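You operate a simulated robot arm through the tools that you are given. There is no shell and no other tool. Be economical: measure what you need, move in short steps, check, and stop when the job is done.

Carry out the task below with a simulated two-armed robot. There is one attempt and no reset: what you move stays moved.

## Task
Put the soup can on the top of the freezer lid. Pick up the paddle with one hand, pass it to the other hand and put it on the top of the dryer. Any order will do. Set down upright: soup can.

Only the result counts: the job must be done as asked and must still hold three seconds after the hand-in. Knocking over, shifting, dropping, spilling or breaking anything else fails it. Lids that push on must go on centred and level and be pressed home; caps that screw on are set level and turned clockwise until they are tight.

## Robot
Two 7-joint arms with fingered hands on one trunk, on a base that drives. Base frame: it is fixed to the floor where the robot stands at the start and does not move with it; the origin is under the middle of the robot, x ahead of it, y to its left, z up. Lengths are in cm, angles in degrees, forces in N, time in s.
The left shoulder is at the start at [5.2, 17.3, 114.3], the right one opposite. With the tool pointing down near the work surface each hand reaches from about 38 to 80 cm from the robot's upright axis, wherever it stands, measured 20 degrees to its own side. Places, roughly: paddle [-250, -150, 100]; top of the dryer [30, -180, 90]; top of the freezer lid [50, 270, 80]. Payload 3.5 kg a hand.
Tool frame (each hand has its own): the origin (TCP) lies between the finger pads and is the grasp point; the fingertips stand 2.5 cm ahead of it; z points along the fingers, y is the line along which they close. Largest opening 8.8 cm; the body of the gripper starts 2.9 cm behind the TCP. The gripper is a hand of 3 fingers: y runs from the thumb to the fingers, the wrist lies at [-1.3, -9.7, -16.2] in the tool frame, and closing takes about 1.5 s.
Orientation is that of the tool frame in the base frame, as a unit quaternion [x, y, z, w]. With the fingers straight down and the wrist toward the robot, the tool's x, y and z point along [0, 1, 0], [1, 0, 0] and [0, 0, -1] of the base frame.

## Interface
- The arms move only by the tool drive_tool. It takes "left_rows", "right_rows" or both (then of equal length, played together; a hand with none holds still); each is a list of rows, each a list of 6 numbers: the shift along the base's x, y, z in cm, then the turn, a rotation vector about the base's x, y, z in degrees. In form: [[x, y, z, rx, ry, rz], ...]. A call has 1 to 10 rows; each row shifts and turns the commanded pose from where the row before left it. "left_fingers" and "right_fingers" are, for a hand that has rows, the gripper command, from -1 (fully open) to 1 (shut), values between in proportion, set as the call begins (left out, the last holds). A row lasts 0.2 s, in which the tool goes at most 5 cm and 8.6 degrees; a call with a longer step from one row to the next is refused whole, and so is a gripper value outside its range. A pose out of reach is approached as far as the arm can. The call stops where the force on the tool passes 40 N (or 10 N more than at its start, if that is more) or the arm is blocked; 0.2 s more then pass. Each finger travels about 7.2 cm/s and halts on what it meets, pressing with about 33 N; the grip force reading is that of the motor and also rises with nothing between the fingers. The clock runs only during rows and for 0.2 s after the last one: add rows that do not move to give the fingers time. The reply holds the time, the measured pose of the TCP, the force on the tool along the base axes, the opening and the grip force, in the units named above and with some noise, with the torque about the TCP (base axes, N m) and any sound that the robot's microphone picked up.
- Cameras (640 x 400 px; columns grow to the right, rows downward): "scene" is now at [15.97, -0.71, 138.32]; the picture's right is [-0.08, -1.00, 0.01], its down [-0.48, 0.03, -0.87] and it looks along [0.87, -0.07, -0.49] (base axes); focal length 262 px, centre (320, 200). "left" rides on the left gripper at [-5.8, -8.5, -9.9] in its tool frame; the picture's right is [-0.67, -0.35, 0.66], its down [0.69, -0.63, 0.37] and it looks along [0.29, 0.69, 0.66] (tool axes); focal length 261 px, centre (320, 200). "right" rides on the right gripper at [5.8, -8.5, -9.9] in its tool frame; the picture's right is [-0.67, 0.35, -0.66], its down [-0.69, -0.63, 0.37] and it looks along [-0.29, 0.69, 0.66] (tool axes); focal length 261 px, centre (320, 200). There is no depth. A picture from a camera that has moved, and an enlarged one, comes with that camera's place and axes in the base frame and with its lens.
- snapshot(camera): a new picture of that camera. The clock stands still meanwhile.
- slide_trunk(by): slides the trunk up (or, below 0, down) by that many cm; the arms and the scene camera ride with it, the base frame stays. It gives what a move gives, with no picture.
- steer(legs): drives the robot by 1 to 6 legs, each [ahead, left, turn to the left] in cm, cm and degrees, along the robot's own axes; the way and the turn of a leg run together, so that a leg with both is an arc; at most 150 cm and 180 degrees a leg. The arms and the cameras ride along, it lands a little off, and it stops where it bumps. It gives what a move gives.
- set_grasp(shape, hand): the hand has 3 fingers and takes this shape, open, in about a second: jaw (thumb against the fingers, like two jaws); tri (thumb and two fingers); tip (a fingertip pinch); poke (one finger out to press); point (the index stretched); flat (the hand flat); cup (the hand cupped); fist (a fist). The gripper value then closes the fingers along that shape, each until it touches; the sizes above hold for jaw. It gives what a move gives, with no picture.
- turn_head(pan, tilt): turns the head with the scene camera to pan (to the left, within 86 degrees either way) and tilt (down, from -29 to 69), counted from straight ahead of the robot. It gives what a move gives.
- enlarge(camera, box): a new picture of the part [left, top, right, bottom] of that camera's present view, enlarged. The clock stands still meanwhile.
- close_job(): hands the job in; it is judged then, once.

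Work in short steps. Places have to be worked out from the pictures, the camera data and where the tool is seen: move nearer, look again, correct. Check each grasp and each placing, and mend what went wrong. You have 165 turns and 122 pictures in all, those below and enlarged ones among them. Open the grippers and draw the arms clear of the work before you hand the job in, unless the task says otherwise; then end with one line.

The tools are called after "Request:" as a command line: name --argument value ..., lists and objects as JSON in quotes. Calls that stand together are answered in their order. drive_tool: Moves the arms, as the interface text tells. Its arguments: {"type":"object","properties":{"left_rows":{"type":"array","items":{"type":"array","items":{"type":"number"}}},"left_fingers":{"type":"number"},"right_rows":{"type":"array","items":{"type":"array","items":{"type":"number"}}},"right_fingers":{"type":"number"}},"required":[]} The other tools are called the same way: slide_trunk (by) slides the trunk up or down; set_grasp (shape, hand) gives the hand a shape; steer (legs) drives the base; turn_head (pan, tilt) turns the head that bears the scene camera; snapshot (camera) takes a picture; enlarge (camera, box) takes an enlarged picture of a part of a camera's view; close_job () hands the job in.

At the start:

```text
time_s: 0.0
left_tool_pos: [39.15, 10.47, 126.91]
left_ee_rot: [0.708, 0.707, -0.001, 0.0]
left_contact_force: [0.5, 0.2, 0.4]
left_ft_torque: [0.01, -0.01, 0.0]
left_gripper_width: 8.79
left_grip_force: 0.1
left_shape: jaw
right_tool_pos: [39.2, -25.37, 105.85]
right_ee_rot: [0.707, 0.707, 0.0, -0.001]
right_contact_force: [-0.2, 0.2, -0.2]
right_ft_torque: [0.0, 0.01, -0.01]
right_gripper_width: 8.76
right_grip_force: 0.1
right_shape: jaw
trunk travel left (down, up): [-22.5, 23.0]
robot x, y, heading: [-0.09, -0.08, -0.3]
head pan, tilt: [-4.6, 21.0]
```

scene: 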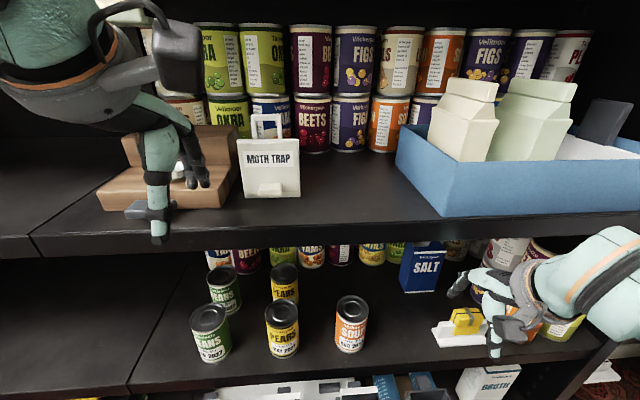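
right: 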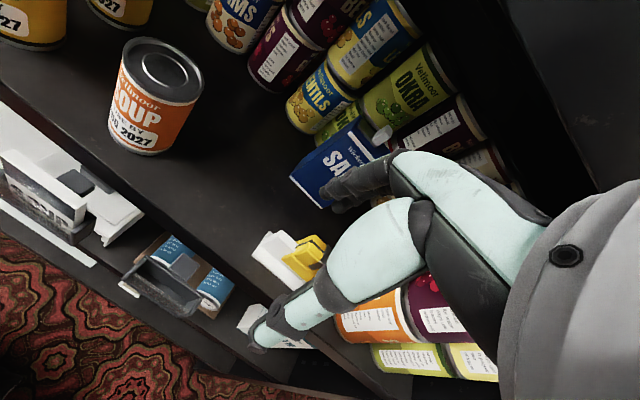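
left: 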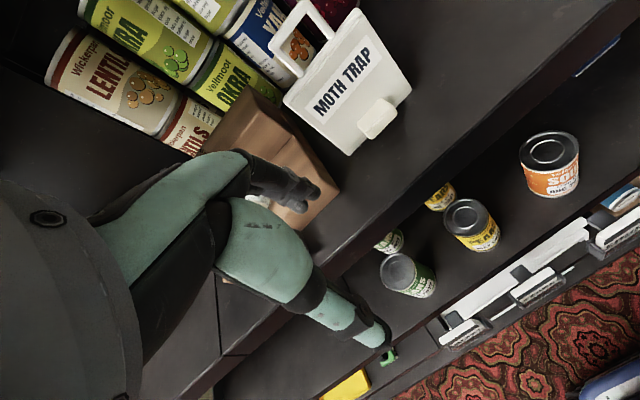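

The soup can stands on the lower shelf near [48, -9.7], top about z=97, behind the edge of the upper shelf. I look around before I move anything.

Request:
turn_head --pan 75 --tilt 20

Request:
snapshot --camera "scene"

Request:
turn_head --pan -75 --tilt 20

Request:
snapshot --camera "scene"

```text
time_s: 1.5
left_tool_pos: [39.08, 10.55, 127.01]
left_ee_rot: [0.707, 0.707, 0.0, 0.0]
left_contact_force: [0.5, -0.6, -1.4]
left_ft_torque: [0.0, 0.01, -0.03]
left_gripper_width: 8.77
left_grip_force: 0.1
left_shape: jaw
right_tool_pos: [39.07, -25.32, 105.95]
right_ee_rot: [0.707, 0.707, 0.001, -0.001]
right_contact_force: [0.0, 0.1, -0.6]
right_ft_torque: [-0.03, 0.02, 0.02]
right_gripper_width: 8.76
right_grip_force: 0.0
right_shape: jaw
trunk travel left (down, up): [-22.5, 23.0]
robot x, y, heading: [0.14, -0.17, -0.0]
head pan, tilt: [75.0, 20.0]
```

```text
118 pictures are left
camera scene: at [9.21, 9.03, 139.45], right [0.96, -0.26, -0.14], down [-0.22, -0.33, -0.92], along [0.19, 0.91, -0.37], focal length 262 px, centre (320, 200)
```

scene: 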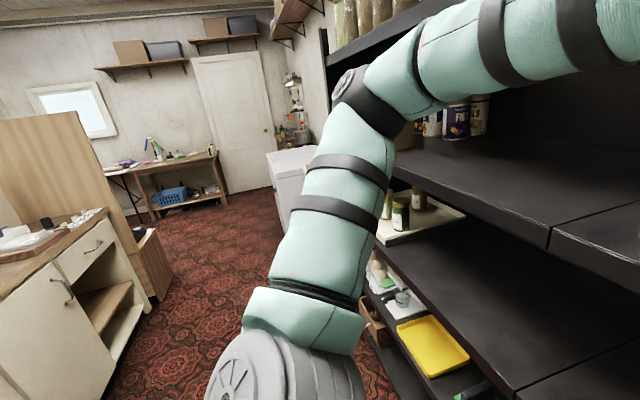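

```text
time_s: 3.9
left_tool_pos: [39.04, 10.43, 126.93]
left_ee_rot: [0.707, 0.707, 0.001, 0.0]
left_contact_force: [0.4, 0.3, -0.3]
left_ft_torque: [0.02, 0.01, -0.04]
left_gripper_width: 8.8
left_grip_force: 0.1
left_shape: jaw
right_tool_pos: [39.13, -25.28, 106.11]
right_ee_rot: [0.707, 0.707, -0.001, 0.001]
right_contact_force: [-0.2, 0.6, 0.3]
right_ft_torque: [0.02, -0.04, 0.05]
right_gripper_width: 8.75
right_grip_force: 0.0
right_shape: jaw
trunk travel left (down, up): [-22.5, 23.0]
robot x, y, heading: [0.1, 0.18, 0.1]
head pan, tilt: [-75.0, 20.0]
```

```text
117 pictures are left
camera scene: at [9.21, -8.96, 139.45], right [-0.96, -0.26, 0.14], down [-0.22, 0.33, -0.92], along [0.19, -0.91, -0.37], focal length 262 px, centre (320, 200)
```

scene: 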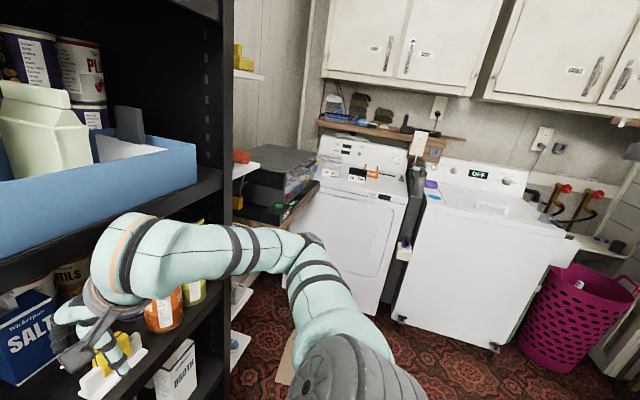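

Dryer and freezer are located roughly. I back off 15 cm so the right hand can turn to a forward-pointing grasp without touching the shelf.

Request:
steer --legs '[[-15, 0, 0]]'

Request:
turn_head --pan 0 --tilt 25

Request:
drive_tool --right_rows '[[0, 0, 0, 0, 0, 8.5], [0, 0, 0, 0, 0, 8.5], [0, 0, 0, 0, 0, 8.5], [0, 0, 0, 0, 0, 8.5], [0, 0, 0, 0, 0, 8.5], [0, 0, 0, 0, 0, 8.5], [0, 0, 0, 0, 0, 8.5], [0, 0, 0, 0, 0, 8.5], [0, 0, 0, 0, 0, 8.5], [0, 0, 0, 0, 0, 8.5]]'

Request:
drive_tool --right_rows '[[0, 0, 0, 0, 0, 5], [0, 0, 0, 0, -8.4, 0], [0, 0, 0, 0, -8.4, 0], [0, 0, 0, 0, -8.4, 0], [0, 0, 0, 0, -8.4, 0], [0, 0, 0, 0, -8.4, 0], [0, 0, 0, 0, -8, 0]]'

Request:
snapshot --camera "scene"

Request:
snapshot --camera "right"

```text
time_s: 5.3
left_tool_pos: [23.97, 10.6, 126.92]
left_ee_rot: [0.706, 0.708, -0.001, -0.001]
left_contact_force: [-0.2, 0.2, 0.1]
left_ft_torque: [0.0, 0.0, -0.01]
left_gripper_width: 8.77
left_grip_force: 0.0
left_shape: jaw
right_tool_pos: [24.17, -25.11, 105.91]
right_ee_rot: [0.706, 0.708, 0.0, 0.0]
right_contact_force: [0.0, 0.7, -0.3]
right_ft_torque: [-0.01, -0.03, 0.03]
right_gripper_width: 8.77
right_grip_force: 0.1
right_shape: jaw
trunk travel left (down, up): [-22.5, 23.0]
robot x, y, heading: [-15.05, 0.44, 0.2]
head pan, tilt: [-75.0, 20.0]
```

```text
time_s: 6.7
left_tool_pos: [23.91, 10.63, 127.01]
left_ee_rot: [0.707, 0.708, 0.0, 0.0]
left_contact_force: [-0.5, 0.7, 0.4]
left_ft_torque: [-0.01, 0.0, -0.03]
left_gripper_width: 8.79
left_grip_force: 0.0
left_shape: jaw
right_tool_pos: [24.02, -25.27, 105.9]
right_ee_rot: [0.706, 0.708, 0.0, 0.001]
right_contact_force: [0.6, 0.4, 0.3]
right_ft_torque: [0.02, 0.01, -0.01]
right_gripper_width: 8.78
right_grip_force: 0.0
right_shape: jaw
trunk travel left (down, up): [-22.5, 23.0]
robot x, y, heading: [-15.07, 0.05, 0.3]
head pan, tilt: [0.0, 25.0]
```

```text
time_s: 8.9
left_tool_pos: [23.91, 10.6, 126.89]
left_ee_rot: [0.706, 0.708, 0.0, 0.0]
left_contact_force: [-0.7, -0.1, -0.5]
left_ft_torque: [0.0, -0.01, -0.02]
left_gripper_width: 8.8
left_grip_force: 0.0
left_shape: jaw
right_tool_pos: [24.08, -25.15, 105.83]
right_ee_rot: [0.042, 0.999, -0.001, -0.001]
right_contact_force: [0.2, -0.1, 0.0]
right_ft_torque: [0.01, 0.0, 0.04]
right_gripper_width: 8.77
right_grip_force: 0.1
right_shape: jaw
trunk travel left (down, up): [-22.5, 23.0]
robot x, y, heading: [-15.16, -0.2, -0.0]
head pan, tilt: [0.0, 25.0]
```

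```text
time_s: 10.5
left_tool_pos: [23.86, 10.63, 126.95]
left_ee_rot: [0.707, 0.707, 0.0, 0.0]
left_contact_force: [-0.2, 0.0, 0.5]
left_ft_torque: [-0.01, 0.0, -0.02]
left_gripper_width: 8.78
left_grip_force: 0.2
left_shape: jaw
right_tool_pos: [23.97, -25.22, 106.06]
right_ee_rot: [-0.002, 0.906, 0.0, 0.423]
right_contact_force: [0.0, 0.1, -0.3]
right_ft_torque: [-0.04, 0.0, -0.01]
right_gripper_width: 8.78
right_grip_force: 0.0
right_shape: jaw
trunk travel left (down, up): [-22.5, 23.0]
robot x, y, heading: [-15.12, 0.16, 0.2]
head pan, tilt: [0.0, 25.0]
```

```text
116 pictures are left
camera scene: at [0.67, 0.02, 137.7], right [0.0, -1.0, 0.0], down [-0.55, 0.0, -0.84], along [0.84, 0.0, -0.55], focal length 262 px, centre (320, 200)
```

scene: 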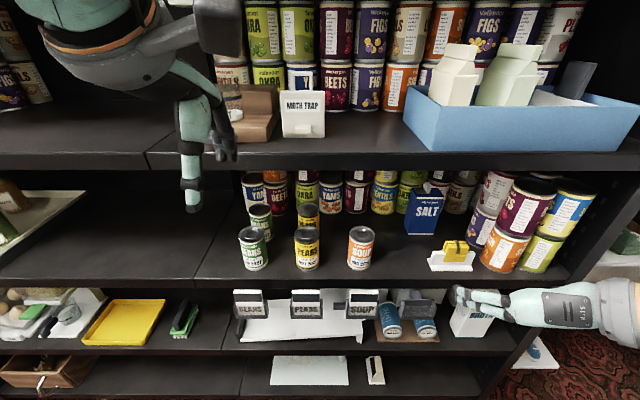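

```text
115 pictures are left
camera right: at [12.57, -33.81, 108.0], right [-0.07, 0.35, 0.93], down [0.72, -0.63, 0.29], along [0.69, 0.7, -0.21], focal length 261 px, centre (320, 200)
```

right: 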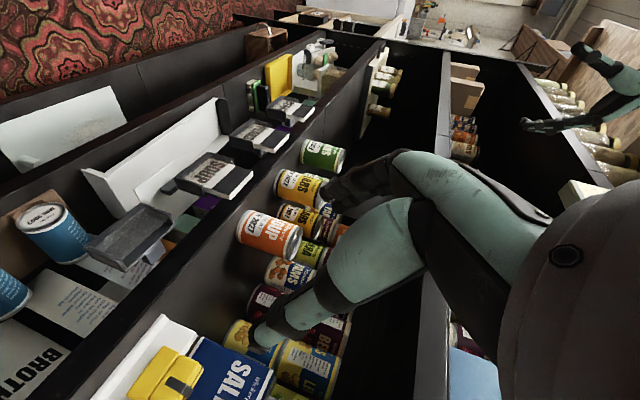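

The can stands at about [48.5, -9.7], z 86.5–97, with the shelf edge at x≈42. I flatten the hand to 20° down and line it up in front of the can.

Request:
drive_tool --right_rows '[[2, 4, -3, 0, -5, 0], [2, 4, -3, 0, -5, 0], [2, 4, -3, 0, -5, 0], [2, 3.5, -3, 0, -5, 0], [0, 0, 0, 0, 0, 0]]' --right_fingers -1

Request:
snapshot --camera "scene"

Request:
snapshot --camera "right"

```text
refused: row 1 steps farther than a row can; nothing moved
```

```text
114 pictures are left
camera scene: at [0.67, 0.02, 137.7], right [0.0, -1.0, 0.0], down [-0.55, 0.0, -0.84], along [0.84, 0.0, -0.55], focal length 262 px, centre (320, 200)
```

scene: 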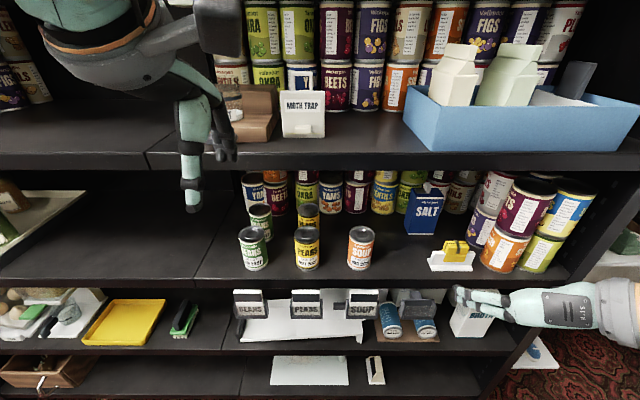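

```text
113 pictures are left
camera right: at [12.57, -33.81, 108.0], right [-0.07, 0.35, 0.93], down [0.72, -0.63, 0.29], along [0.69, 0.7, -0.21], focal length 261 px, centre (320, 200)
```

right: 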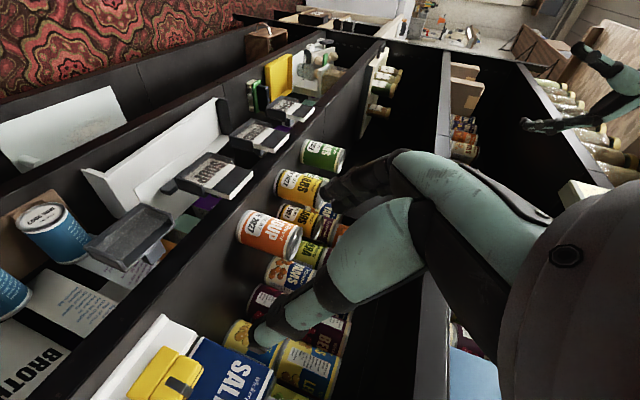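

The rows were over the 5 cm limit, so I send the same motion in smaller rows.

Request:
drive_tool --right_rows '[[1.6, 3.1, -2.5, 0, -4, 0], [1.6, 3.1, -2.5, 0, -4, 0], [1.6, 3.1, -2.5, 0, -4, 0], [1.6, 3.1, -2.5, 0, -4, 0], [1.6, 3.1, -2.5, 0, -4, 0], [0, 0, 0, 0, 0, 0]]' --right_fingers -1

Request:
snapshot --camera "scene"

Request:
snapshot --camera "right"

```text
time_s: 11.9
left_tool_pos: [23.85, 10.63, 127.01]
left_ee_rot: [0.706, 0.708, 0.0, 0.0]
left_contact_force: [-0.2, 0.0, 0.2]
left_ft_torque: [-0.01, -0.01, 0.01]
left_gripper_width: 8.79
left_grip_force: 0.0
left_shape: jaw
right_tool_pos: [31.89, -9.69, 93.69]
right_ee_rot: [-0.001, 0.819, -0.001, 0.574]
right_contact_force: [-0.5, -0.2, -0.3]
right_ft_torque: [-0.01, 0.02, -0.03]
right_gripper_width: 8.76
right_grip_force: 0.1
right_shape: jaw
trunk travel left (down, up): [-22.5, 23.0]
robot x, y, heading: [-14.94, -0.05, 0.2]
head pan, tilt: [0.0, 25.0]
```

```text
112 pictures are left
camera scene: at [0.67, 0.01, 137.71], right [0.0, -1.0, 0.0], down [-0.54, 0.0, -0.84], along [0.84, 0.0, -0.54], focal length 262 px, centre (320, 200)
```

scene: 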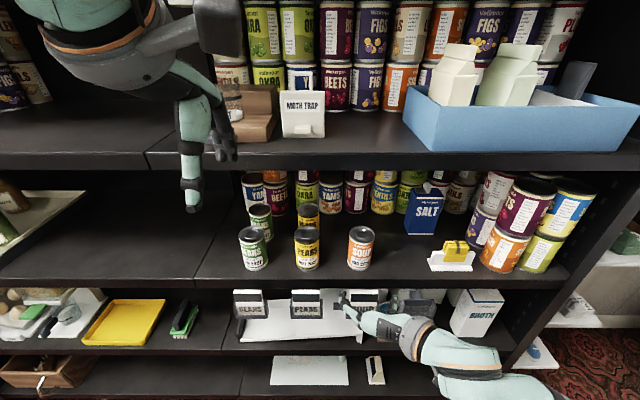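

```text
111 pictures are left
camera right: at [20.5, -18.12, 91.63], right [-0.39, 0.35, 0.85], down [0.58, -0.63, 0.52], along [0.72, 0.7, 0.04], focal length 261 px, centre (320, 200)
```

right: 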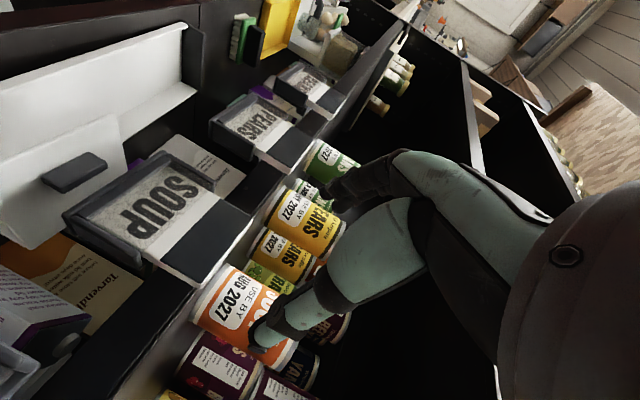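

Hand is lined up in front of the can; I advance toward x≈44.5 and look again.

Request:
drive_tool --right_rows '[[3.2, 0, 0, 0, 0, 0], [3.2, 0, 0, 0, 0, 0], [3.2, 0, 0, 0, 0, 0], [2.6, 0, 0, 0, 0, 0], [0, 0, 0, 0, 0, 0]]'

Request:
enlarge --camera "scene" --box '[240, 170, 480, 320]'

Request:
snapshot --camera "right"

```text
time_s: 13.1
left_tool_pos: [23.79, 10.63, 126.97]
left_ee_rot: [0.706, 0.708, 0.001, 0.0]
left_contact_force: [-0.1, 0.0, 1.0]
left_ft_torque: [0.0, 0.0, 0.0]
left_gripper_width: 8.79
left_grip_force: 0.0
left_shape: jaw
right_tool_pos: [44.11, -9.69, 93.57]
right_ee_rot: [-0.002, 0.82, 0.0, 0.573]
right_contact_force: [-0.2, 1.7, -0.1]
right_ft_torque: [-0.03, 0.01, -0.01]
right_gripper_width: 8.75
right_grip_force: 0.0
right_shape: jaw
trunk travel left (down, up): [-22.5, 23.0]
robot x, y, heading: [-14.75, -0.18, -0.0]
head pan, tilt: [0.0, 25.0]
```

```text
2.67 times, centred on (360, 245) of scene
camera zoom: at [0.67, 0.03, 137.7], right [0.0, -1.0, 0.0], down [-0.55, 0.0, -0.84], along [0.84, 0.0, -0.55], focal length 699 px, centre (213, 80)
```

zoom: 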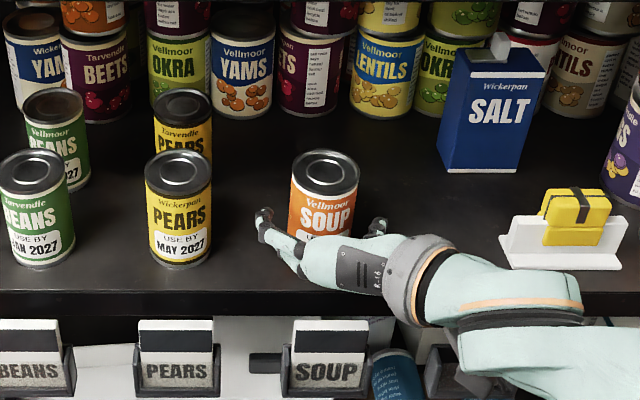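

```text
109 pictures are left
camera right: at [32.75, -18.2, 91.55], right [-0.39, 0.35, 0.85], down [0.58, -0.63, 0.52], along [0.72, 0.7, 0.04], focal length 261 px, centre (320, 200)
```

right: 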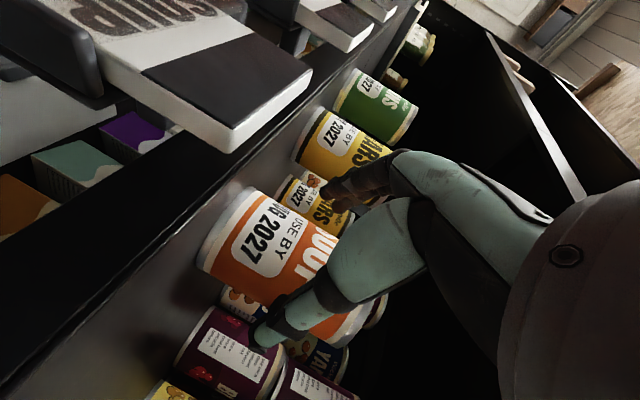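

The fingers straddle the can evenly; I advance 3.2 cm more and close.

Request:
drive_tool --right_rows '[[1.6, 0, -0.2, 0, 0, 0], [1.6, 0, -0.2, 0, 0, 0], [0, 0, 0, 0, 0, 0]]'

Request:
drive_tool --right_rows '[[0, 0, 0, 0, 0, 0], [0, 0, 0, 0, 0, 0], [0, 0, 0, 0, 0, 0], [0, 0, 0, 0, 0, 0], [0, 0, 0, 0, 0, 0], [0, 0, 0, 0, 0, 0], [0, 0, 0, 0, 0, 0], [0, 0, 0, 0, 0, 0]]' --right_fingers 1

Request:
enlarge --camera "scene" --box '[240, 170, 480, 320]'

```text
time_s: 13.9
left_tool_pos: [23.91, 10.53, 127.05]
left_ee_rot: [0.707, 0.707, 0.0, 0.0]
left_contact_force: [-0.8, -1.4, -0.1]
left_ft_torque: [-0.02, 0.02, -0.01]
left_gripper_width: 8.8
left_grip_force: 0.0
left_shape: jaw
right_tool_pos: [47.41, -9.86, 93.12]
right_ee_rot: [-0.001, 0.819, -0.002, 0.573]
right_contact_force: [0.3, -0.6, -0.5]
right_ft_torque: [-0.02, -0.01, 0.02]
right_gripper_width: 8.76
right_grip_force: 0.1
right_shape: jaw
trunk travel left (down, up): [-22.5, 23.0]
robot x, y, heading: [-15.0, 0.62, -0.1]
head pan, tilt: [0.0, 25.0]
```

```text
time_s: 15.7
left_tool_pos: [24.0, 10.66, 126.92]
left_ee_rot: [0.707, 0.708, 0.0, 0.0]
left_contact_force: [-0.3, 0.0, -0.3]
left_ft_torque: [-0.01, -0.02, -0.02]
left_gripper_width: 8.77
left_grip_force: 0.1
left_shape: jaw
right_tool_pos: [47.29, -9.74, 93.14]
right_ee_rot: [-0.001, 0.819, -0.001, 0.573]
right_contact_force: [0.7, -0.9, 0.0]
right_ft_torque: [0.01, -0.04, -0.03]
right_gripper_width: 4.58
right_grip_force: 33.4
right_shape: jaw
trunk travel left (down, up): [-22.5, 23.0]
robot x, y, heading: [-14.85, 0.07, 0.0]
head pan, tilt: [0.0, 25.0]
```

```text
2.67 times, centred on (360, 245) of scene
camera zoom: at [0.74, 0.04, 137.69], right [0.0, -1.0, 0.0], down [-0.55, 0.0, -0.84], along [0.84, 0.0, -0.55], focal length 699 px, centre (213, 80)
```

zoom: 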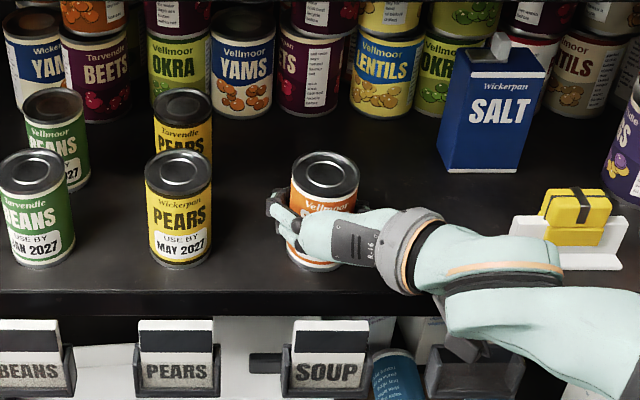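

Grip closed at 4.6 cm with 33 N; I lift 3 cm and verify.

Request:
drive_tool --right_rows '[[0, 0, 1, 0, 0, 0], [0, 0, 1, 0, 0, 0], [0, 0, 1, 0, 0, 0], [0, 0, 0, 0, 0, 0], [0, 0, 0, 0, 0, 0]]'

Request:
enlarge --camera "scene" --box '[240, 170, 480, 320]'

Request:
snapshot --camera "right"

```text
time_s: 16.9
left_tool_pos: [24.02, 10.56, 127.0]
left_ee_rot: [0.707, 0.708, 0.0, 0.001]
left_contact_force: [0.4, -0.1, 1.2]
left_ft_torque: [-0.02, 0.02, 0.03]
left_gripper_width: 8.77
left_grip_force: 0.1
left_shape: jaw
right_tool_pos: [47.3, -9.82, 96.03]
right_ee_rot: [0.0, 0.819, -0.001, 0.573]
right_contact_force: [0.2, -0.8, -1.6]
right_ft_torque: [-0.02, 0.02, 0.0]
right_gripper_width: 4.6
right_grip_force: 32.5
right_shape: jaw
trunk travel left (down, up): [-22.5, 23.0]
robot x, y, heading: [-15.56, -0.01, 0.0]
head pan, tilt: [0.0, 25.0]
```

```text
2.67 times, centred on (360, 245) of scene
camera zoom: at [0.76, 0.05, 137.69], right [0.0, -1.0, 0.0], down [-0.55, 0.0, -0.84], along [0.84, 0.0, -0.55], focal length 699 px, centre (213, 80)
```

zoom: 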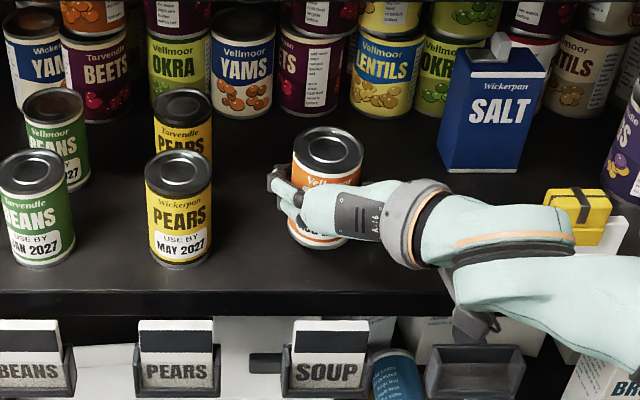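

```text
106 pictures are left
camera right: at [35.88, -18.28, 94.08], right [-0.39, 0.35, 0.85], down [0.58, -0.63, 0.52], along [0.72, 0.7, 0.04], focal length 261 px, centre (320, 200)
```

right: 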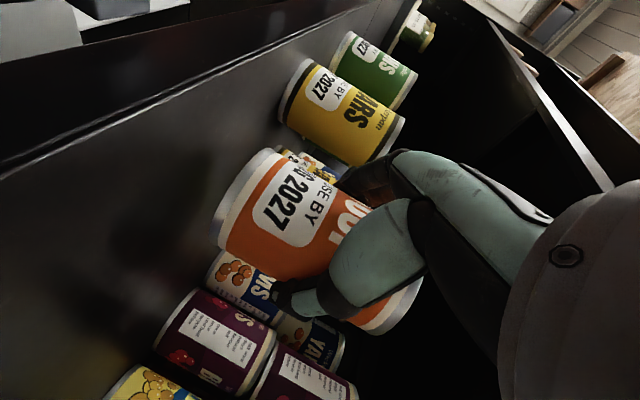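

The can is lifted clear. I draw it back out of the shelf at this height, then level will be checked.

Request:
drive_tool --right_rows '[[-2, 0, 0.5, 0, 0, 0], [-3, 0, 0.5, 0, 0, 0], [-4, 0, 0, 0, 0, 0], [-4, 0, 0, 0, 0, 0], [-4, 0, 0, 0, 0, 0], [-3, 0, 0, 0, 0, 0], [0, 0, 0, 0, 0, 0]]'

Request:
steer --legs '[[-20, 0, 0], [0, 70, 0]]'

Request:
turn_head --pan 60 --tilt 25

Request:
snapshot --camera "scene"

```text
time_s: 18.5
left_tool_pos: [24.04, 10.69, 126.94]
left_ee_rot: [0.707, 0.708, 0.001, 0.0]
left_contact_force: [-0.9, -0.2, -0.4]
left_ft_torque: [0.0, 0.01, 0.0]
left_gripper_width: 8.76
left_grip_force: 0.0
left_shape: jaw
right_tool_pos: [27.5, -9.76, 96.95]
right_ee_rot: [-0.001, 0.819, -0.001, 0.574]
right_contact_force: [0.5, 0.2, -2.6]
right_ft_torque: [-0.01, -0.01, 0.03]
right_gripper_width: 4.56
right_grip_force: 32.3
right_shape: jaw
trunk travel left (down, up): [-22.5, 23.0]
robot x, y, heading: [-14.87, 0.14, 0.3]
head pan, tilt: [0.0, 25.0]
```

```text
time_s: 23.5
left_tool_pos: [3.86, 79.82, 127.02]
left_ee_rot: [0.708, 0.706, 0.0, 0.0]
left_contact_force: [-0.5, -0.4, -1.3]
left_ft_torque: [0.01, 0.01, 0.0]
left_gripper_width: 8.78
left_grip_force: 0.1
left_shape: jaw
right_tool_pos: [7.43, 59.54, 96.96]
right_ee_rot: [0.0, 0.819, -0.001, 0.573]
right_contact_force: [-0.1, 0.9, -2.1]
right_ft_torque: [-0.02, 0.04, 0.0]
right_gripper_width: 4.54
right_grip_force: 33.1
right_shape: jaw
trunk travel left (down, up): [-22.5, 23.0]
robot x, y, heading: [-35.16, 69.11, 0.3]
head pan, tilt: [0.0, 25.0]
```

```text
time_s: 24.8
left_tool_pos: [3.84, 79.98, 126.97]
left_ee_rot: [0.708, 0.706, 0.0, 0.001]
left_contact_force: [0.2, -0.6, 0.1]
left_ft_torque: [0.01, -0.02, 0.0]
left_gripper_width: 8.77
left_grip_force: 0.1
left_shape: jaw
right_tool_pos: [7.37, 59.62, 96.94]
right_ee_rot: [0.0, 0.819, -0.001, 0.573]
right_contact_force: [1.0, 0.3, -2.0]
right_ft_torque: [-0.01, -0.02, -0.01]
right_gripper_width: 4.56
right_grip_force: 32.7
right_shape: jaw
trunk travel left (down, up): [-22.5, 23.0]
robot x, y, heading: [-35.23, 69.58, -0.1]
head pan, tilt: [60.0, 25.0]
```

```text
105 pictures are left
camera scene: at [-23.86, 77.4, 138.34], right [0.86, -0.5, -0.12], down [-0.34, -0.37, -0.87], along [0.39, 0.78, -0.48], focal length 262 px, centre (320, 200)
```

scene: 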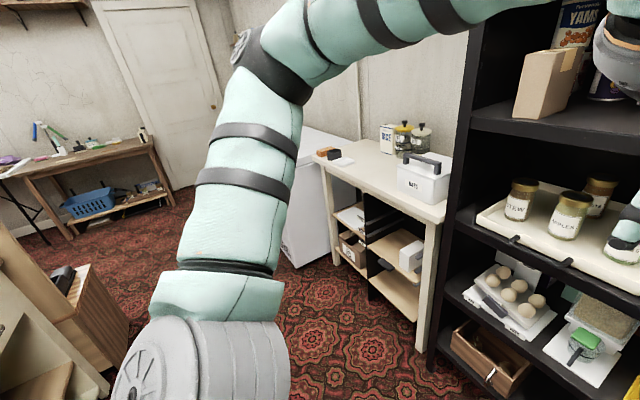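

The freezer is beyond the side table. I drive on 110 cm to the left and look at the lid.

Request:
steer --legs '[[0, 110, 0]]'

Request:
turn_head --pan 45 --tilt 30

Request:
snapshot --camera "scene"

```text
time_s: 30.4
left_tool_pos: [3.34, 189.32, 126.91]
left_ee_rot: [0.703, 0.711, 0.0, 0.001]
left_contact_force: [-0.5, -0.3, 0.0]
left_ft_torque: [-0.04, 0.03, -0.01]
left_gripper_width: 8.75
left_grip_force: 0.0
left_shape: jaw
right_tool_pos: [6.94, 169.11, 96.87]
right_ee_rot: [-0.004, 0.819, 0.002, 0.573]
right_contact_force: [0.4, 0.2, -3.0]
right_ft_torque: [0.0, 0.0, 0.0]
right_gripper_width: 4.57
right_grip_force: 32.8
right_shape: jaw
trunk travel left (down, up): [-22.5, 23.0]
robot x, y, heading: [-35.62, 178.7, 0.5]
head pan, tilt: [60.0, 25.0]
```

```text
time_s: 31.2
left_tool_pos: [3.25, 189.52, 126.93]
left_ee_rot: [0.704, 0.71, 0.0, 0.0]
left_contact_force: [0.0, 0.3, 0.7]
left_ft_torque: [0.03, 0.01, -0.01]
left_gripper_width: 8.78
left_grip_force: 0.1
left_shape: jaw
right_tool_pos: [6.99, 169.14, 96.9]
right_ee_rot: [-0.004, 0.82, 0.002, 0.573]
right_contact_force: [-0.3, 0.5, -2.7]
right_ft_torque: [-0.03, 0.03, 0.01]
right_gripper_width: 4.56
right_grip_force: 32.7
right_shape: jaw
trunk travel left (down, up): [-22.5, 23.0]
robot x, y, heading: [-35.66, 178.51, 0.4]
head pan, tilt: [45.0, 30.0]
```

```text
104 pictures are left
camera scene: at [-22.77, 185.05, 137.3], right [0.71, -0.7, -0.1], down [-0.47, -0.36, -0.81], along [0.53, 0.62, -0.58], focal length 262 px, centre (320, 200)
```

scene: 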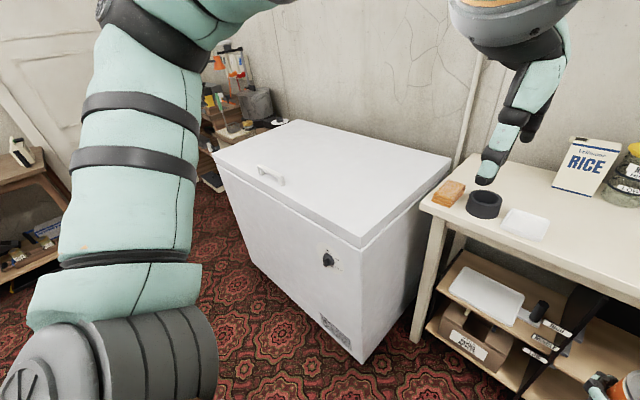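

The lid is clear: x 21–85, y 220–326, z≈80. I drive to the freezer's front.

Request:
steer --legs '[[0, 77, 0], [13, 0, 0]]'

Request:
turn_head --pan -5 --tilt 38

Request:
snapshot --camera "scene"

```text
time_s: 36.2
left_tool_pos: [15.08, 266.92, 126.97]
left_ee_rot: [0.702, 0.712, 0.0, 0.0]
left_contact_force: [0.1, 0.2, 0.0]
left_ft_torque: [0.02, 0.02, 0.01]
left_gripper_width: 8.76
left_grip_force: 0.0
left_shape: jaw
right_tool_pos: [18.91, 246.6, 97.11]
right_ee_rot: [-0.006, 0.819, 0.003, 0.574]
right_contact_force: [-0.9, -0.1, -2.3]
right_ft_torque: [-0.02, 0.0, -0.04]
right_gripper_width: 4.55
right_grip_force: 32.8
right_shape: jaw
trunk travel left (down, up): [-22.5, 23.0]
robot x, y, heading: [-23.7, 255.72, 0.8]
head pan, tilt: [45.0, 30.0]
```

```text
time_s: 37.4
left_tool_pos: [15.33, 266.93, 126.98]
left_ee_rot: [0.701, 0.713, 0.0, 0.0]
left_contact_force: [-0.1, 0.7, 0.2]
left_ft_torque: [0.04, -0.01, -0.03]
left_gripper_width: 8.76
left_grip_force: 0.0
left_shape: jaw
right_tool_pos: [18.98, 246.59, 96.96]
right_ee_rot: [-0.006, 0.82, 0.003, 0.573]
right_contact_force: [0.9, -1.5, -3.1]
right_ft_torque: [-0.01, 0.03, 0.01]
right_gripper_width: 4.53
right_grip_force: 33.4
right_shape: jaw
trunk travel left (down, up): [-22.5, 23.0]
robot x, y, heading: [-23.68, 255.9, 0.8]
head pan, tilt: [-5.0, 38.0]
```

```text
103 pictures are left
camera scene: at [-8.7, 255.33, 135.76], right [-0.07, -1.0, 0.01], down [-0.72, 0.04, -0.69], along [0.69, -0.06, -0.72], focal length 262 px, centre (320, 200)
```

scene: 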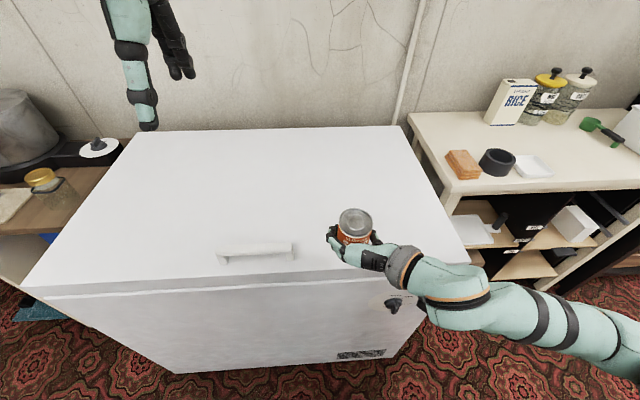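

The lid is in front. I extend the can over the lid, staying at height.

Request:
drive_tool --right_rows '[[4, 0.5, 0, 0, 0, 0], [4, 0.5, 0, 0, 0, 0], [4, 0.5, 0, 0, 0, 0], [4, 0.5, 0, 0, 0, 0], [4, 0.5, 0, 0, 0, 0], [3, 0, 0, 0, 0, 0], [0, 0, 0, 0, 0, 0]]'

Request:
snapshot --camera "scene"

Request:
snapshot --camera "right"

Request:
snapshot --camera "left"

```text
time_s: 39.0
left_tool_pos: [15.23, 266.9, 126.89]
left_ee_rot: [0.702, 0.713, 0.0, 0.0]
left_contact_force: [0.1, 0.0, 0.0]
left_ft_torque: [0.01, 0.03, 0.0]
left_gripper_width: 8.77
left_grip_force: 0.0
left_shape: jaw
right_tool_pos: [42.09, 249.3, 97.17]
right_ee_rot: [-0.006, 0.819, 0.003, 0.573]
right_contact_force: [-0.1, 0.3, -2.9]
right_ft_torque: [0.06, 0.0, 0.0]
right_gripper_width: 4.5
right_grip_force: 32.8
right_shape: jaw
trunk travel left (down, up): [-22.5, 23.0]
robot x, y, heading: [-23.63, 255.56, 1.0]
head pan, tilt: [-5.0, 38.0]
```

```text
102 pictures are left
camera scene: at [-8.73, 255.3, 135.77], right [-0.07, -1.0, 0.01], down [-0.72, 0.04, -0.69], along [0.69, -0.06, -0.72], focal length 262 px, centre (320, 200)
```

scene: 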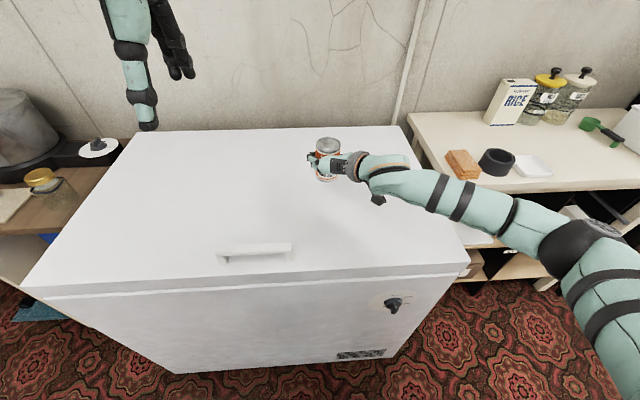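

```text
101 pictures are left
camera right: at [30.74, 240.56, 95.07], right [-0.39, 0.34, 0.85], down [0.59, -0.62, 0.52], along [0.71, 0.7, 0.04], focal length 261 px, centre (320, 200)
```

right: 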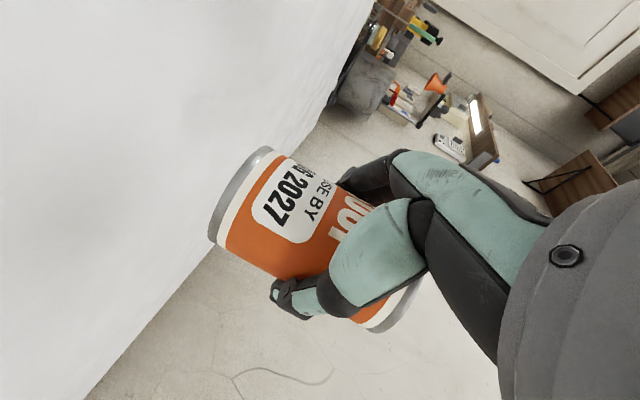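

```text
100 pictures are left
camera left: at [6.8, 260.89, 136.96], right [-0.34, -0.68, -0.66], down [-0.64, 0.68, -0.37], along [0.69, 0.3, -0.66], focal length 261 px, centre (320, 200)
```

left: 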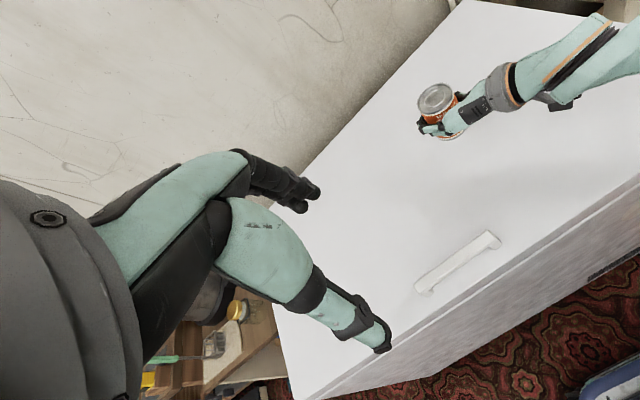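

The can appears upright. I lower to about 1 cm above expected contact, then in fine steps.

Request:
drive_tool --right_rows '[[0, 0, -2, 0, 0, 0], [0, 0, -2, 0, 0, 0], [0, 0, -2, 0, 0, 0], [0, 0, -1.5, 0, 0, 0], [0, 0, -1, 0, 0, 0], [0, 0, 0, 0, 0, 0]]'

Request:
snapshot --camera "right"

Request:
enlarge --camera "scene" --box '[240, 110, 480, 260]'

```text
time_s: 40.4
left_tool_pos: [14.85, 266.81, 127.2]
left_ee_rot: [0.702, 0.713, 0.001, 0.001]
left_contact_force: [1.0, 0.2, -1.0]
left_ft_torque: [0.02, 0.01, -0.05]
left_gripper_width: 8.75
left_grip_force: 0.0
left_shape: jaw
right_tool_pos: [41.97, 249.23, 89.09]
right_ee_rot: [-0.007, 0.817, 0.004, 0.577]
right_contact_force: [12.0, -2.9, 34.0]
right_ft_torque: [0.63, -0.5, -0.28]
right_gripper_width: 4.51
right_grip_force: 33.0
right_shape: jaw
trunk travel left (down, up): [-22.5, 23.0]
robot x, y, heading: [-23.59, 255.86, 0.7]
head pan, tilt: [-5.0, 38.0]
```

```text
99 pictures are left
camera right: at [30.56, 240.55, 86.98], right [-0.4, 0.34, 0.85], down [0.58, -0.62, 0.52], along [0.71, 0.7, 0.05], focal length 261 px, centre (320, 200)
```

right: 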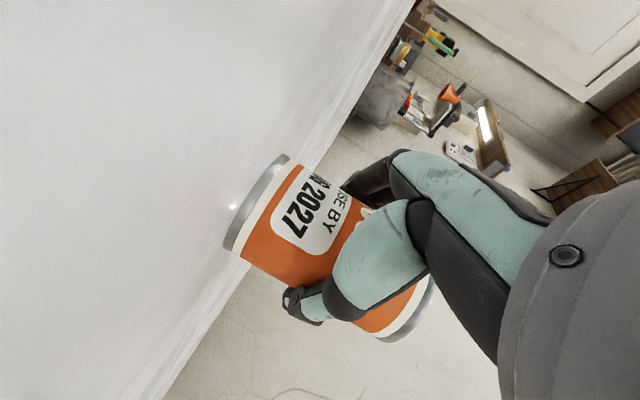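

```text
2.67 times, centred on (360, 185) of scene
camera zoom: at [-9.14, 255.3, 135.87], right [-0.07, -1.0, 0.01], down [-0.72, 0.04, -0.7], along [0.69, -0.06, -0.72], focal length 699 px, centre (213, 240)
```

zoom: 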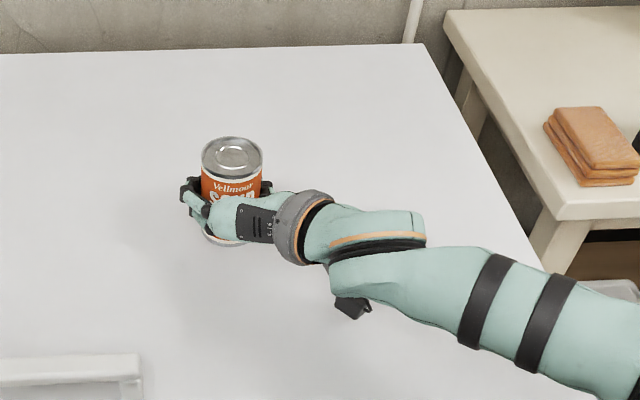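

The can has touched down (34 N). I ease up to unload, then check the tilt.

Request:
drive_tool --right_rows '[[0, 0, 0.3, 0, 0, 0], [0, 0, 0, 0, 0, 0]]'

Request:
enlarge --camera "scene" --box '[280, 140, 376, 200]'

Request:
enlarge --camera "left" --box '[380, 60, 540, 160]'

```text
time_s: 41.0
left_tool_pos: [14.98, 267.04, 127.04]
left_ee_rot: [0.701, 0.713, 0.001, 0.001]
left_contact_force: [-0.6, -0.3, -0.4]
left_ft_torque: [-0.03, 0.02, 0.01]
left_gripper_width: 8.79
left_grip_force: 0.0
left_shape: jaw
right_tool_pos: [41.84, 249.28, 89.05]
right_ee_rot: [-0.007, 0.818, 0.003, 0.575]
right_contact_force: [12.3, -0.6, 30.1]
right_ft_torque: [0.55, -0.46, -0.2]
right_gripper_width: 4.5
right_grip_force: 33.1
right_shape: jaw
trunk travel left (down, up): [-22.5, 23.0]
robot x, y, heading: [-23.88, 255.79, 0.8]
head pan, tilt: [-5.0, 38.0]
```

```text
6.67 times, centred on (328, 170) of scene
camera zoom: at [-9.02, 255.36, 135.81], right [-0.07, -1.0, 0.01], down [-0.72, 0.04, -0.7], along [0.69, -0.06, -0.72], focal length 1748 px, centre (267, 400)
```

zoom: 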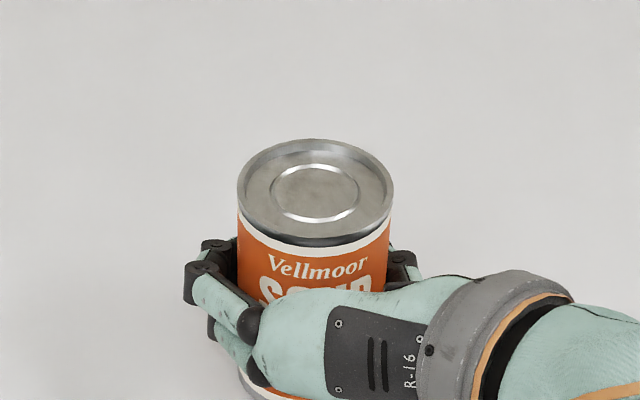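

```text
4.00 times, centred on (460, 110) of left
camera zoom: at [6.5, 260.95, 137.04], right [-0.34, -0.68, -0.66], down [-0.64, 0.68, -0.37], along [0.69, 0.3, -0.66], focal length 1043 px, centre (-240, 560)
```

zoom: 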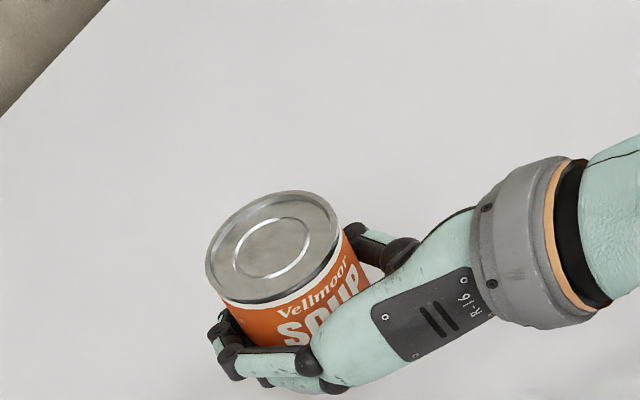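

Still 30 N; I raise a bit more until the load is light.

Request:
drive_tool --right_rows '[[0, 0, 0.4, 0, 0, 0], [0, 0, 0, 0, 0, 0]]'

Request:
drive_tool --right_rows '[[0, 0, 0.3, 0, 0, 0], [0, 0, 0, 0, 0, 0]]'

Request:
snapshot --camera "right"

```text
time_s: 41.6
left_tool_pos: [14.95, 266.93, 127.03]
left_ee_rot: [0.701, 0.713, 0.001, 0.0]
left_contact_force: [-0.5, -0.8, -0.6]
left_ft_torque: [0.0, 0.02, 0.06]
left_gripper_width: 8.76
left_grip_force: 0.2
left_shape: jaw
right_tool_pos: [41.76, 249.22, 89.3]
right_ee_rot: [-0.005, 0.819, 0.004, 0.573]
right_contact_force: [6.4, 0.3, 20.3]
right_ft_torque: [0.36, -0.31, -0.15]
right_gripper_width: 4.46
right_grip_force: 32.6
right_shape: jaw
trunk travel left (down, up): [-22.5, 23.0]
robot x, y, heading: [-23.77, 255.95, 1.0]
head pan, tilt: [-5.0, 38.0]
```

```text
time_s: 42.2
left_tool_pos: [15.08, 266.99, 126.89]
left_ee_rot: [0.701, 0.713, 0.0, -0.001]
left_contact_force: [1.3, -0.3, -0.5]
left_ft_torque: [-0.04, 0.01, 0.01]
left_gripper_width: 8.78
left_grip_force: 0.2
left_shape: jaw
right_tool_pos: [41.81, 249.27, 89.43]
right_ee_rot: [-0.006, 0.82, 0.004, 0.573]
right_contact_force: [2.0, 0.1, 8.4]
right_ft_torque: [0.21, -0.11, -0.07]
right_gripper_width: 4.45
right_grip_force: 33.5
right_shape: jaw
trunk travel left (down, up): [-22.5, 23.0]
robot x, y, heading: [-23.93, 255.85, 0.7]
head pan, tilt: [-5.0, 38.0]
```

```text
95 pictures are left
camera right: at [30.57, 240.55, 87.51], right [-0.39, 0.34, 0.85], down [0.59, -0.62, 0.52], along [0.71, 0.7, 0.04], focal length 261 px, centre (320, 200)
```

right: 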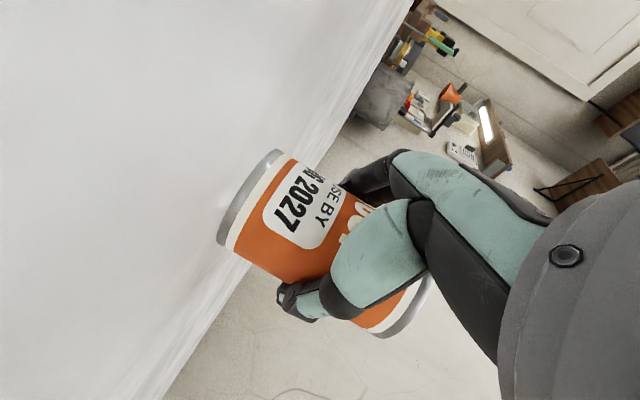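

Load is light (8 N); I open the hand.

Request:
drive_tool --right_rows '[[0, 0, 0, 0, 0, 0], [0, 0, 0, 0, 0, 0], [0, 0, 0, 0, 0, 0], [0, 0, 0, 0, 0, 0], [0, 0, 0, 0, 0, 0], [0, 0, 0, 0, 0, 0]]' --right_fingers -1

Request:
enlarge --camera "scene" --box '[280, 140, 376, 200]'

```text
time_s: 43.6
left_tool_pos: [15.14, 267.02, 126.93]
left_ee_rot: [0.702, 0.712, 0.0, -0.001]
left_contact_force: [0.4, -0.8, -0.4]
left_ft_torque: [0.04, -0.02, 0.04]
left_gripper_width: 8.77
left_grip_force: 0.0
left_shape: jaw
right_tool_pos: [42.02, 249.15, 89.44]
right_ee_rot: [-0.006, 0.819, 0.004, 0.574]
right_contact_force: [0.0, -0.1, 0.1]
right_ft_torque: [0.02, 0.01, -0.01]
right_gripper_width: 8.73
right_grip_force: 0.1
right_shape: jaw
trunk travel left (down, up): [-22.5, 23.0]
robot x, y, heading: [-23.53, 256.03, 0.8]
head pan, tilt: [-5.0, 38.0]
```

```text
6.67 times, centred on (328, 170) of scene
camera zoom: at [-8.76, 255.33, 135.77], right [-0.07, -1.0, 0.01], down [-0.72, 0.04, -0.69], along [0.69, -0.06, -0.72], focal length 1748 px, centre (267, 400)
```

zoom: 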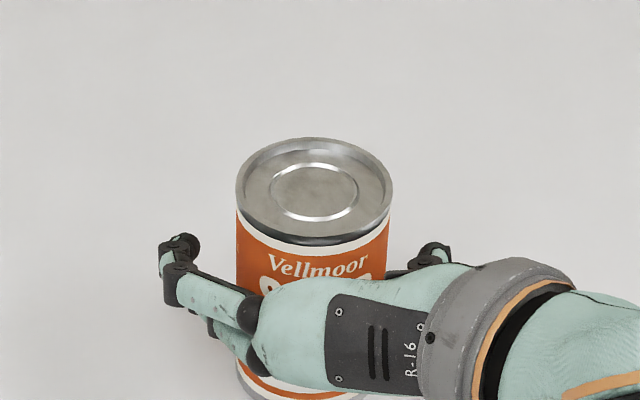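

The can stands free. I draw the hand straight back.

Request:
drive_tool --right_rows '[[-2, 0, 0, 0, 0, 0], [-3, 0, 0, 0, 0, 0], [-4, 0, 0.5, 0, 0, 0], [-4, 0, 1, 0, 0, 0], [-4, 0, 2, 0, 0, 0], [-4, 0, 2, 0, 0, 0], [-2, 0, 2, 0, 0, 0], [0, 0, 0, 0, 0, 0]]'

Request:
snapshot --camera "scene"

```text
time_s: 45.4
left_tool_pos: [15.23, 266.95, 126.9]
left_ee_rot: [0.701, 0.713, 0.001, 0.0]
left_contact_force: [0.1, -0.4, 0.7]
left_ft_torque: [-0.02, 0.02, 0.01]
left_gripper_width: 8.77
left_grip_force: 0.1
left_shape: jaw
right_tool_pos: [18.93, 249.25, 96.98]
right_ee_rot: [-0.006, 0.82, 0.003, 0.573]
right_contact_force: [0.0, -0.3, -0.2]
right_ft_torque: [0.0, 0.01, 0.04]
right_gripper_width: 8.76
right_grip_force: 0.0
right_shape: jaw
trunk travel left (down, up): [-22.5, 23.0]
robot x, y, heading: [-23.59, 255.39, 0.5]
head pan, tilt: [-5.0, 38.0]
```

```text
93 pictures are left
camera scene: at [-8.72, 255.33, 135.76], right [-0.07, -1.0, 0.01], down [-0.72, 0.04, -0.69], along [0.69, -0.06, -0.72], focal length 262 px, centre (320, 200)
```

scene: 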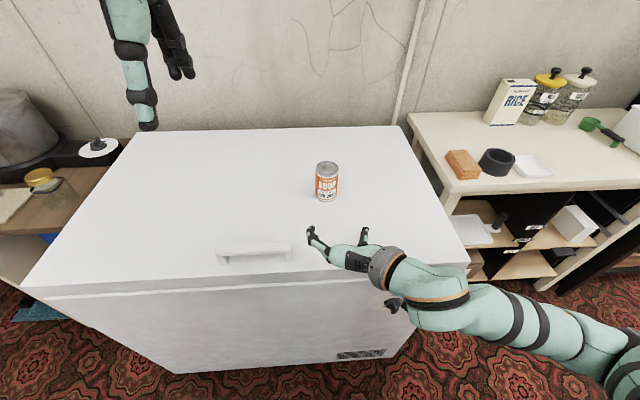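

Soup can is upright on the lid. Now I go back along the corridor toward the paddle and look around.

Request:
steer --legs '[[-16, 0, 0], [0, -130, 0], [0, -95, 0]]'

Request:
turn_head --pan -86 --tilt 25

Request:
snapshot --camera "scene"

Request:
steer --legs '[[0, 0, -90]]'

Request:
snapshot --camera "scene"

```text
time_s: 57.5
left_tool_pos: [1.17, 41.1, 126.96]
left_ee_rot: [0.706, 0.708, 0.0, 0.0]
left_contact_force: [-0.5, -0.3, -0.5]
left_ft_torque: [0.01, -0.03, 0.0]
left_gripper_width: 8.76
left_grip_force: 0.0
left_shape: jaw
right_tool_pos: [4.8, 23.39, 96.84]
right_ee_rot: [-0.001, 0.819, -0.001, 0.574]
right_contact_force: [-0.3, 0.6, 0.0]
right_ft_torque: [0.0, -0.01, 0.02]
right_gripper_width: 8.77
right_grip_force: 0.1
right_shape: jaw
trunk travel left (down, up): [-22.5, 23.0]
robot x, y, heading: [-37.63, 30.69, 0.1]
head pan, tilt: [-5.0, 38.0]
```

```text
time_s: 59.1
left_tool_pos: [1.22, 41.1, 126.92]
left_ee_rot: [0.706, 0.708, 0.0, 0.0]
left_contact_force: [0.7, -0.7, -0.7]
left_ft_torque: [0.0, -0.01, 0.02]
left_gripper_width: 8.76
left_grip_force: 0.2
left_shape: jaw
right_tool_pos: [4.91, 23.26, 96.88]
right_ee_rot: [-0.001, 0.819, 0.0, 0.573]
right_contact_force: [-0.1, 0.1, 0.4]
right_ft_torque: [0.0, -0.03, 0.03]
right_gripper_width: 8.76
right_grip_force: 0.0
right_shape: jaw
trunk travel left (down, up): [-22.5, 23.0]
robot x, y, heading: [-37.68, 30.74, 0.2]
head pan, tilt: [-85.9, 25.0]
```

```text
92 pictures are left
camera scene: at [-30.39, 21.4, 138.89], right [-0.99, -0.07, 0.14], down [-0.16, 0.42, -0.89], along [0.01, -0.9, -0.43], focal length 262 px, centre (320, 200)
```

scene: 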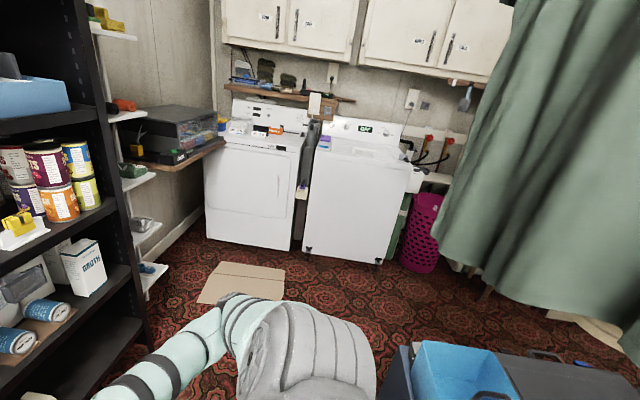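

```text
time_s: 62.1
left_tool_pos: [-8.89, -1.41, 126.22]
left_ee_rot: [0.973, 0.232, -0.004, -0.008]
left_contact_force: [-0.5, 0.9, 0.9]
left_ft_torque: [0.02, 0.04, 0.02]
left_gripper_width: 8.77
left_grip_force: 0.1
left_shape: jaw
right_tool_pos: [-23.2, -11.82, 96.51]
right_ee_rot: [0.431, 0.702, -0.292, 0.486]
right_contact_force: [0.2, 0.0, -0.6]
right_ft_torque: [0.04, 0.0, 0.03]
right_gripper_width: 8.8
right_grip_force: 0.1
right_shape: jaw
trunk travel left (down, up): [-22.5, 23.0]
robot x, y, heading: [-37.41, 29.95, -63.4]
head pan, tilt: [-85.9, 25.0]
stopped in leg 1: the robot was blocked; the commanded pose is now the measured one
```

```text
91 pictures are left
camera scene: at [-40.71, 18.02, 138.77], right [-0.51, 0.85, 0.16], down [0.29, 0.34, -0.89], along [-0.81, -0.41, -0.42], focal length 262 px, centre (320, 200)
```

scene: 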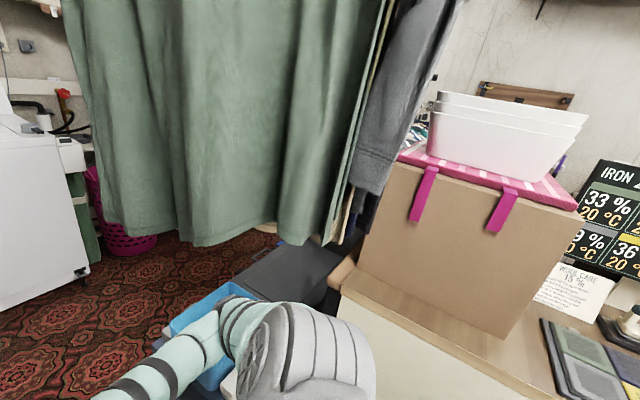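

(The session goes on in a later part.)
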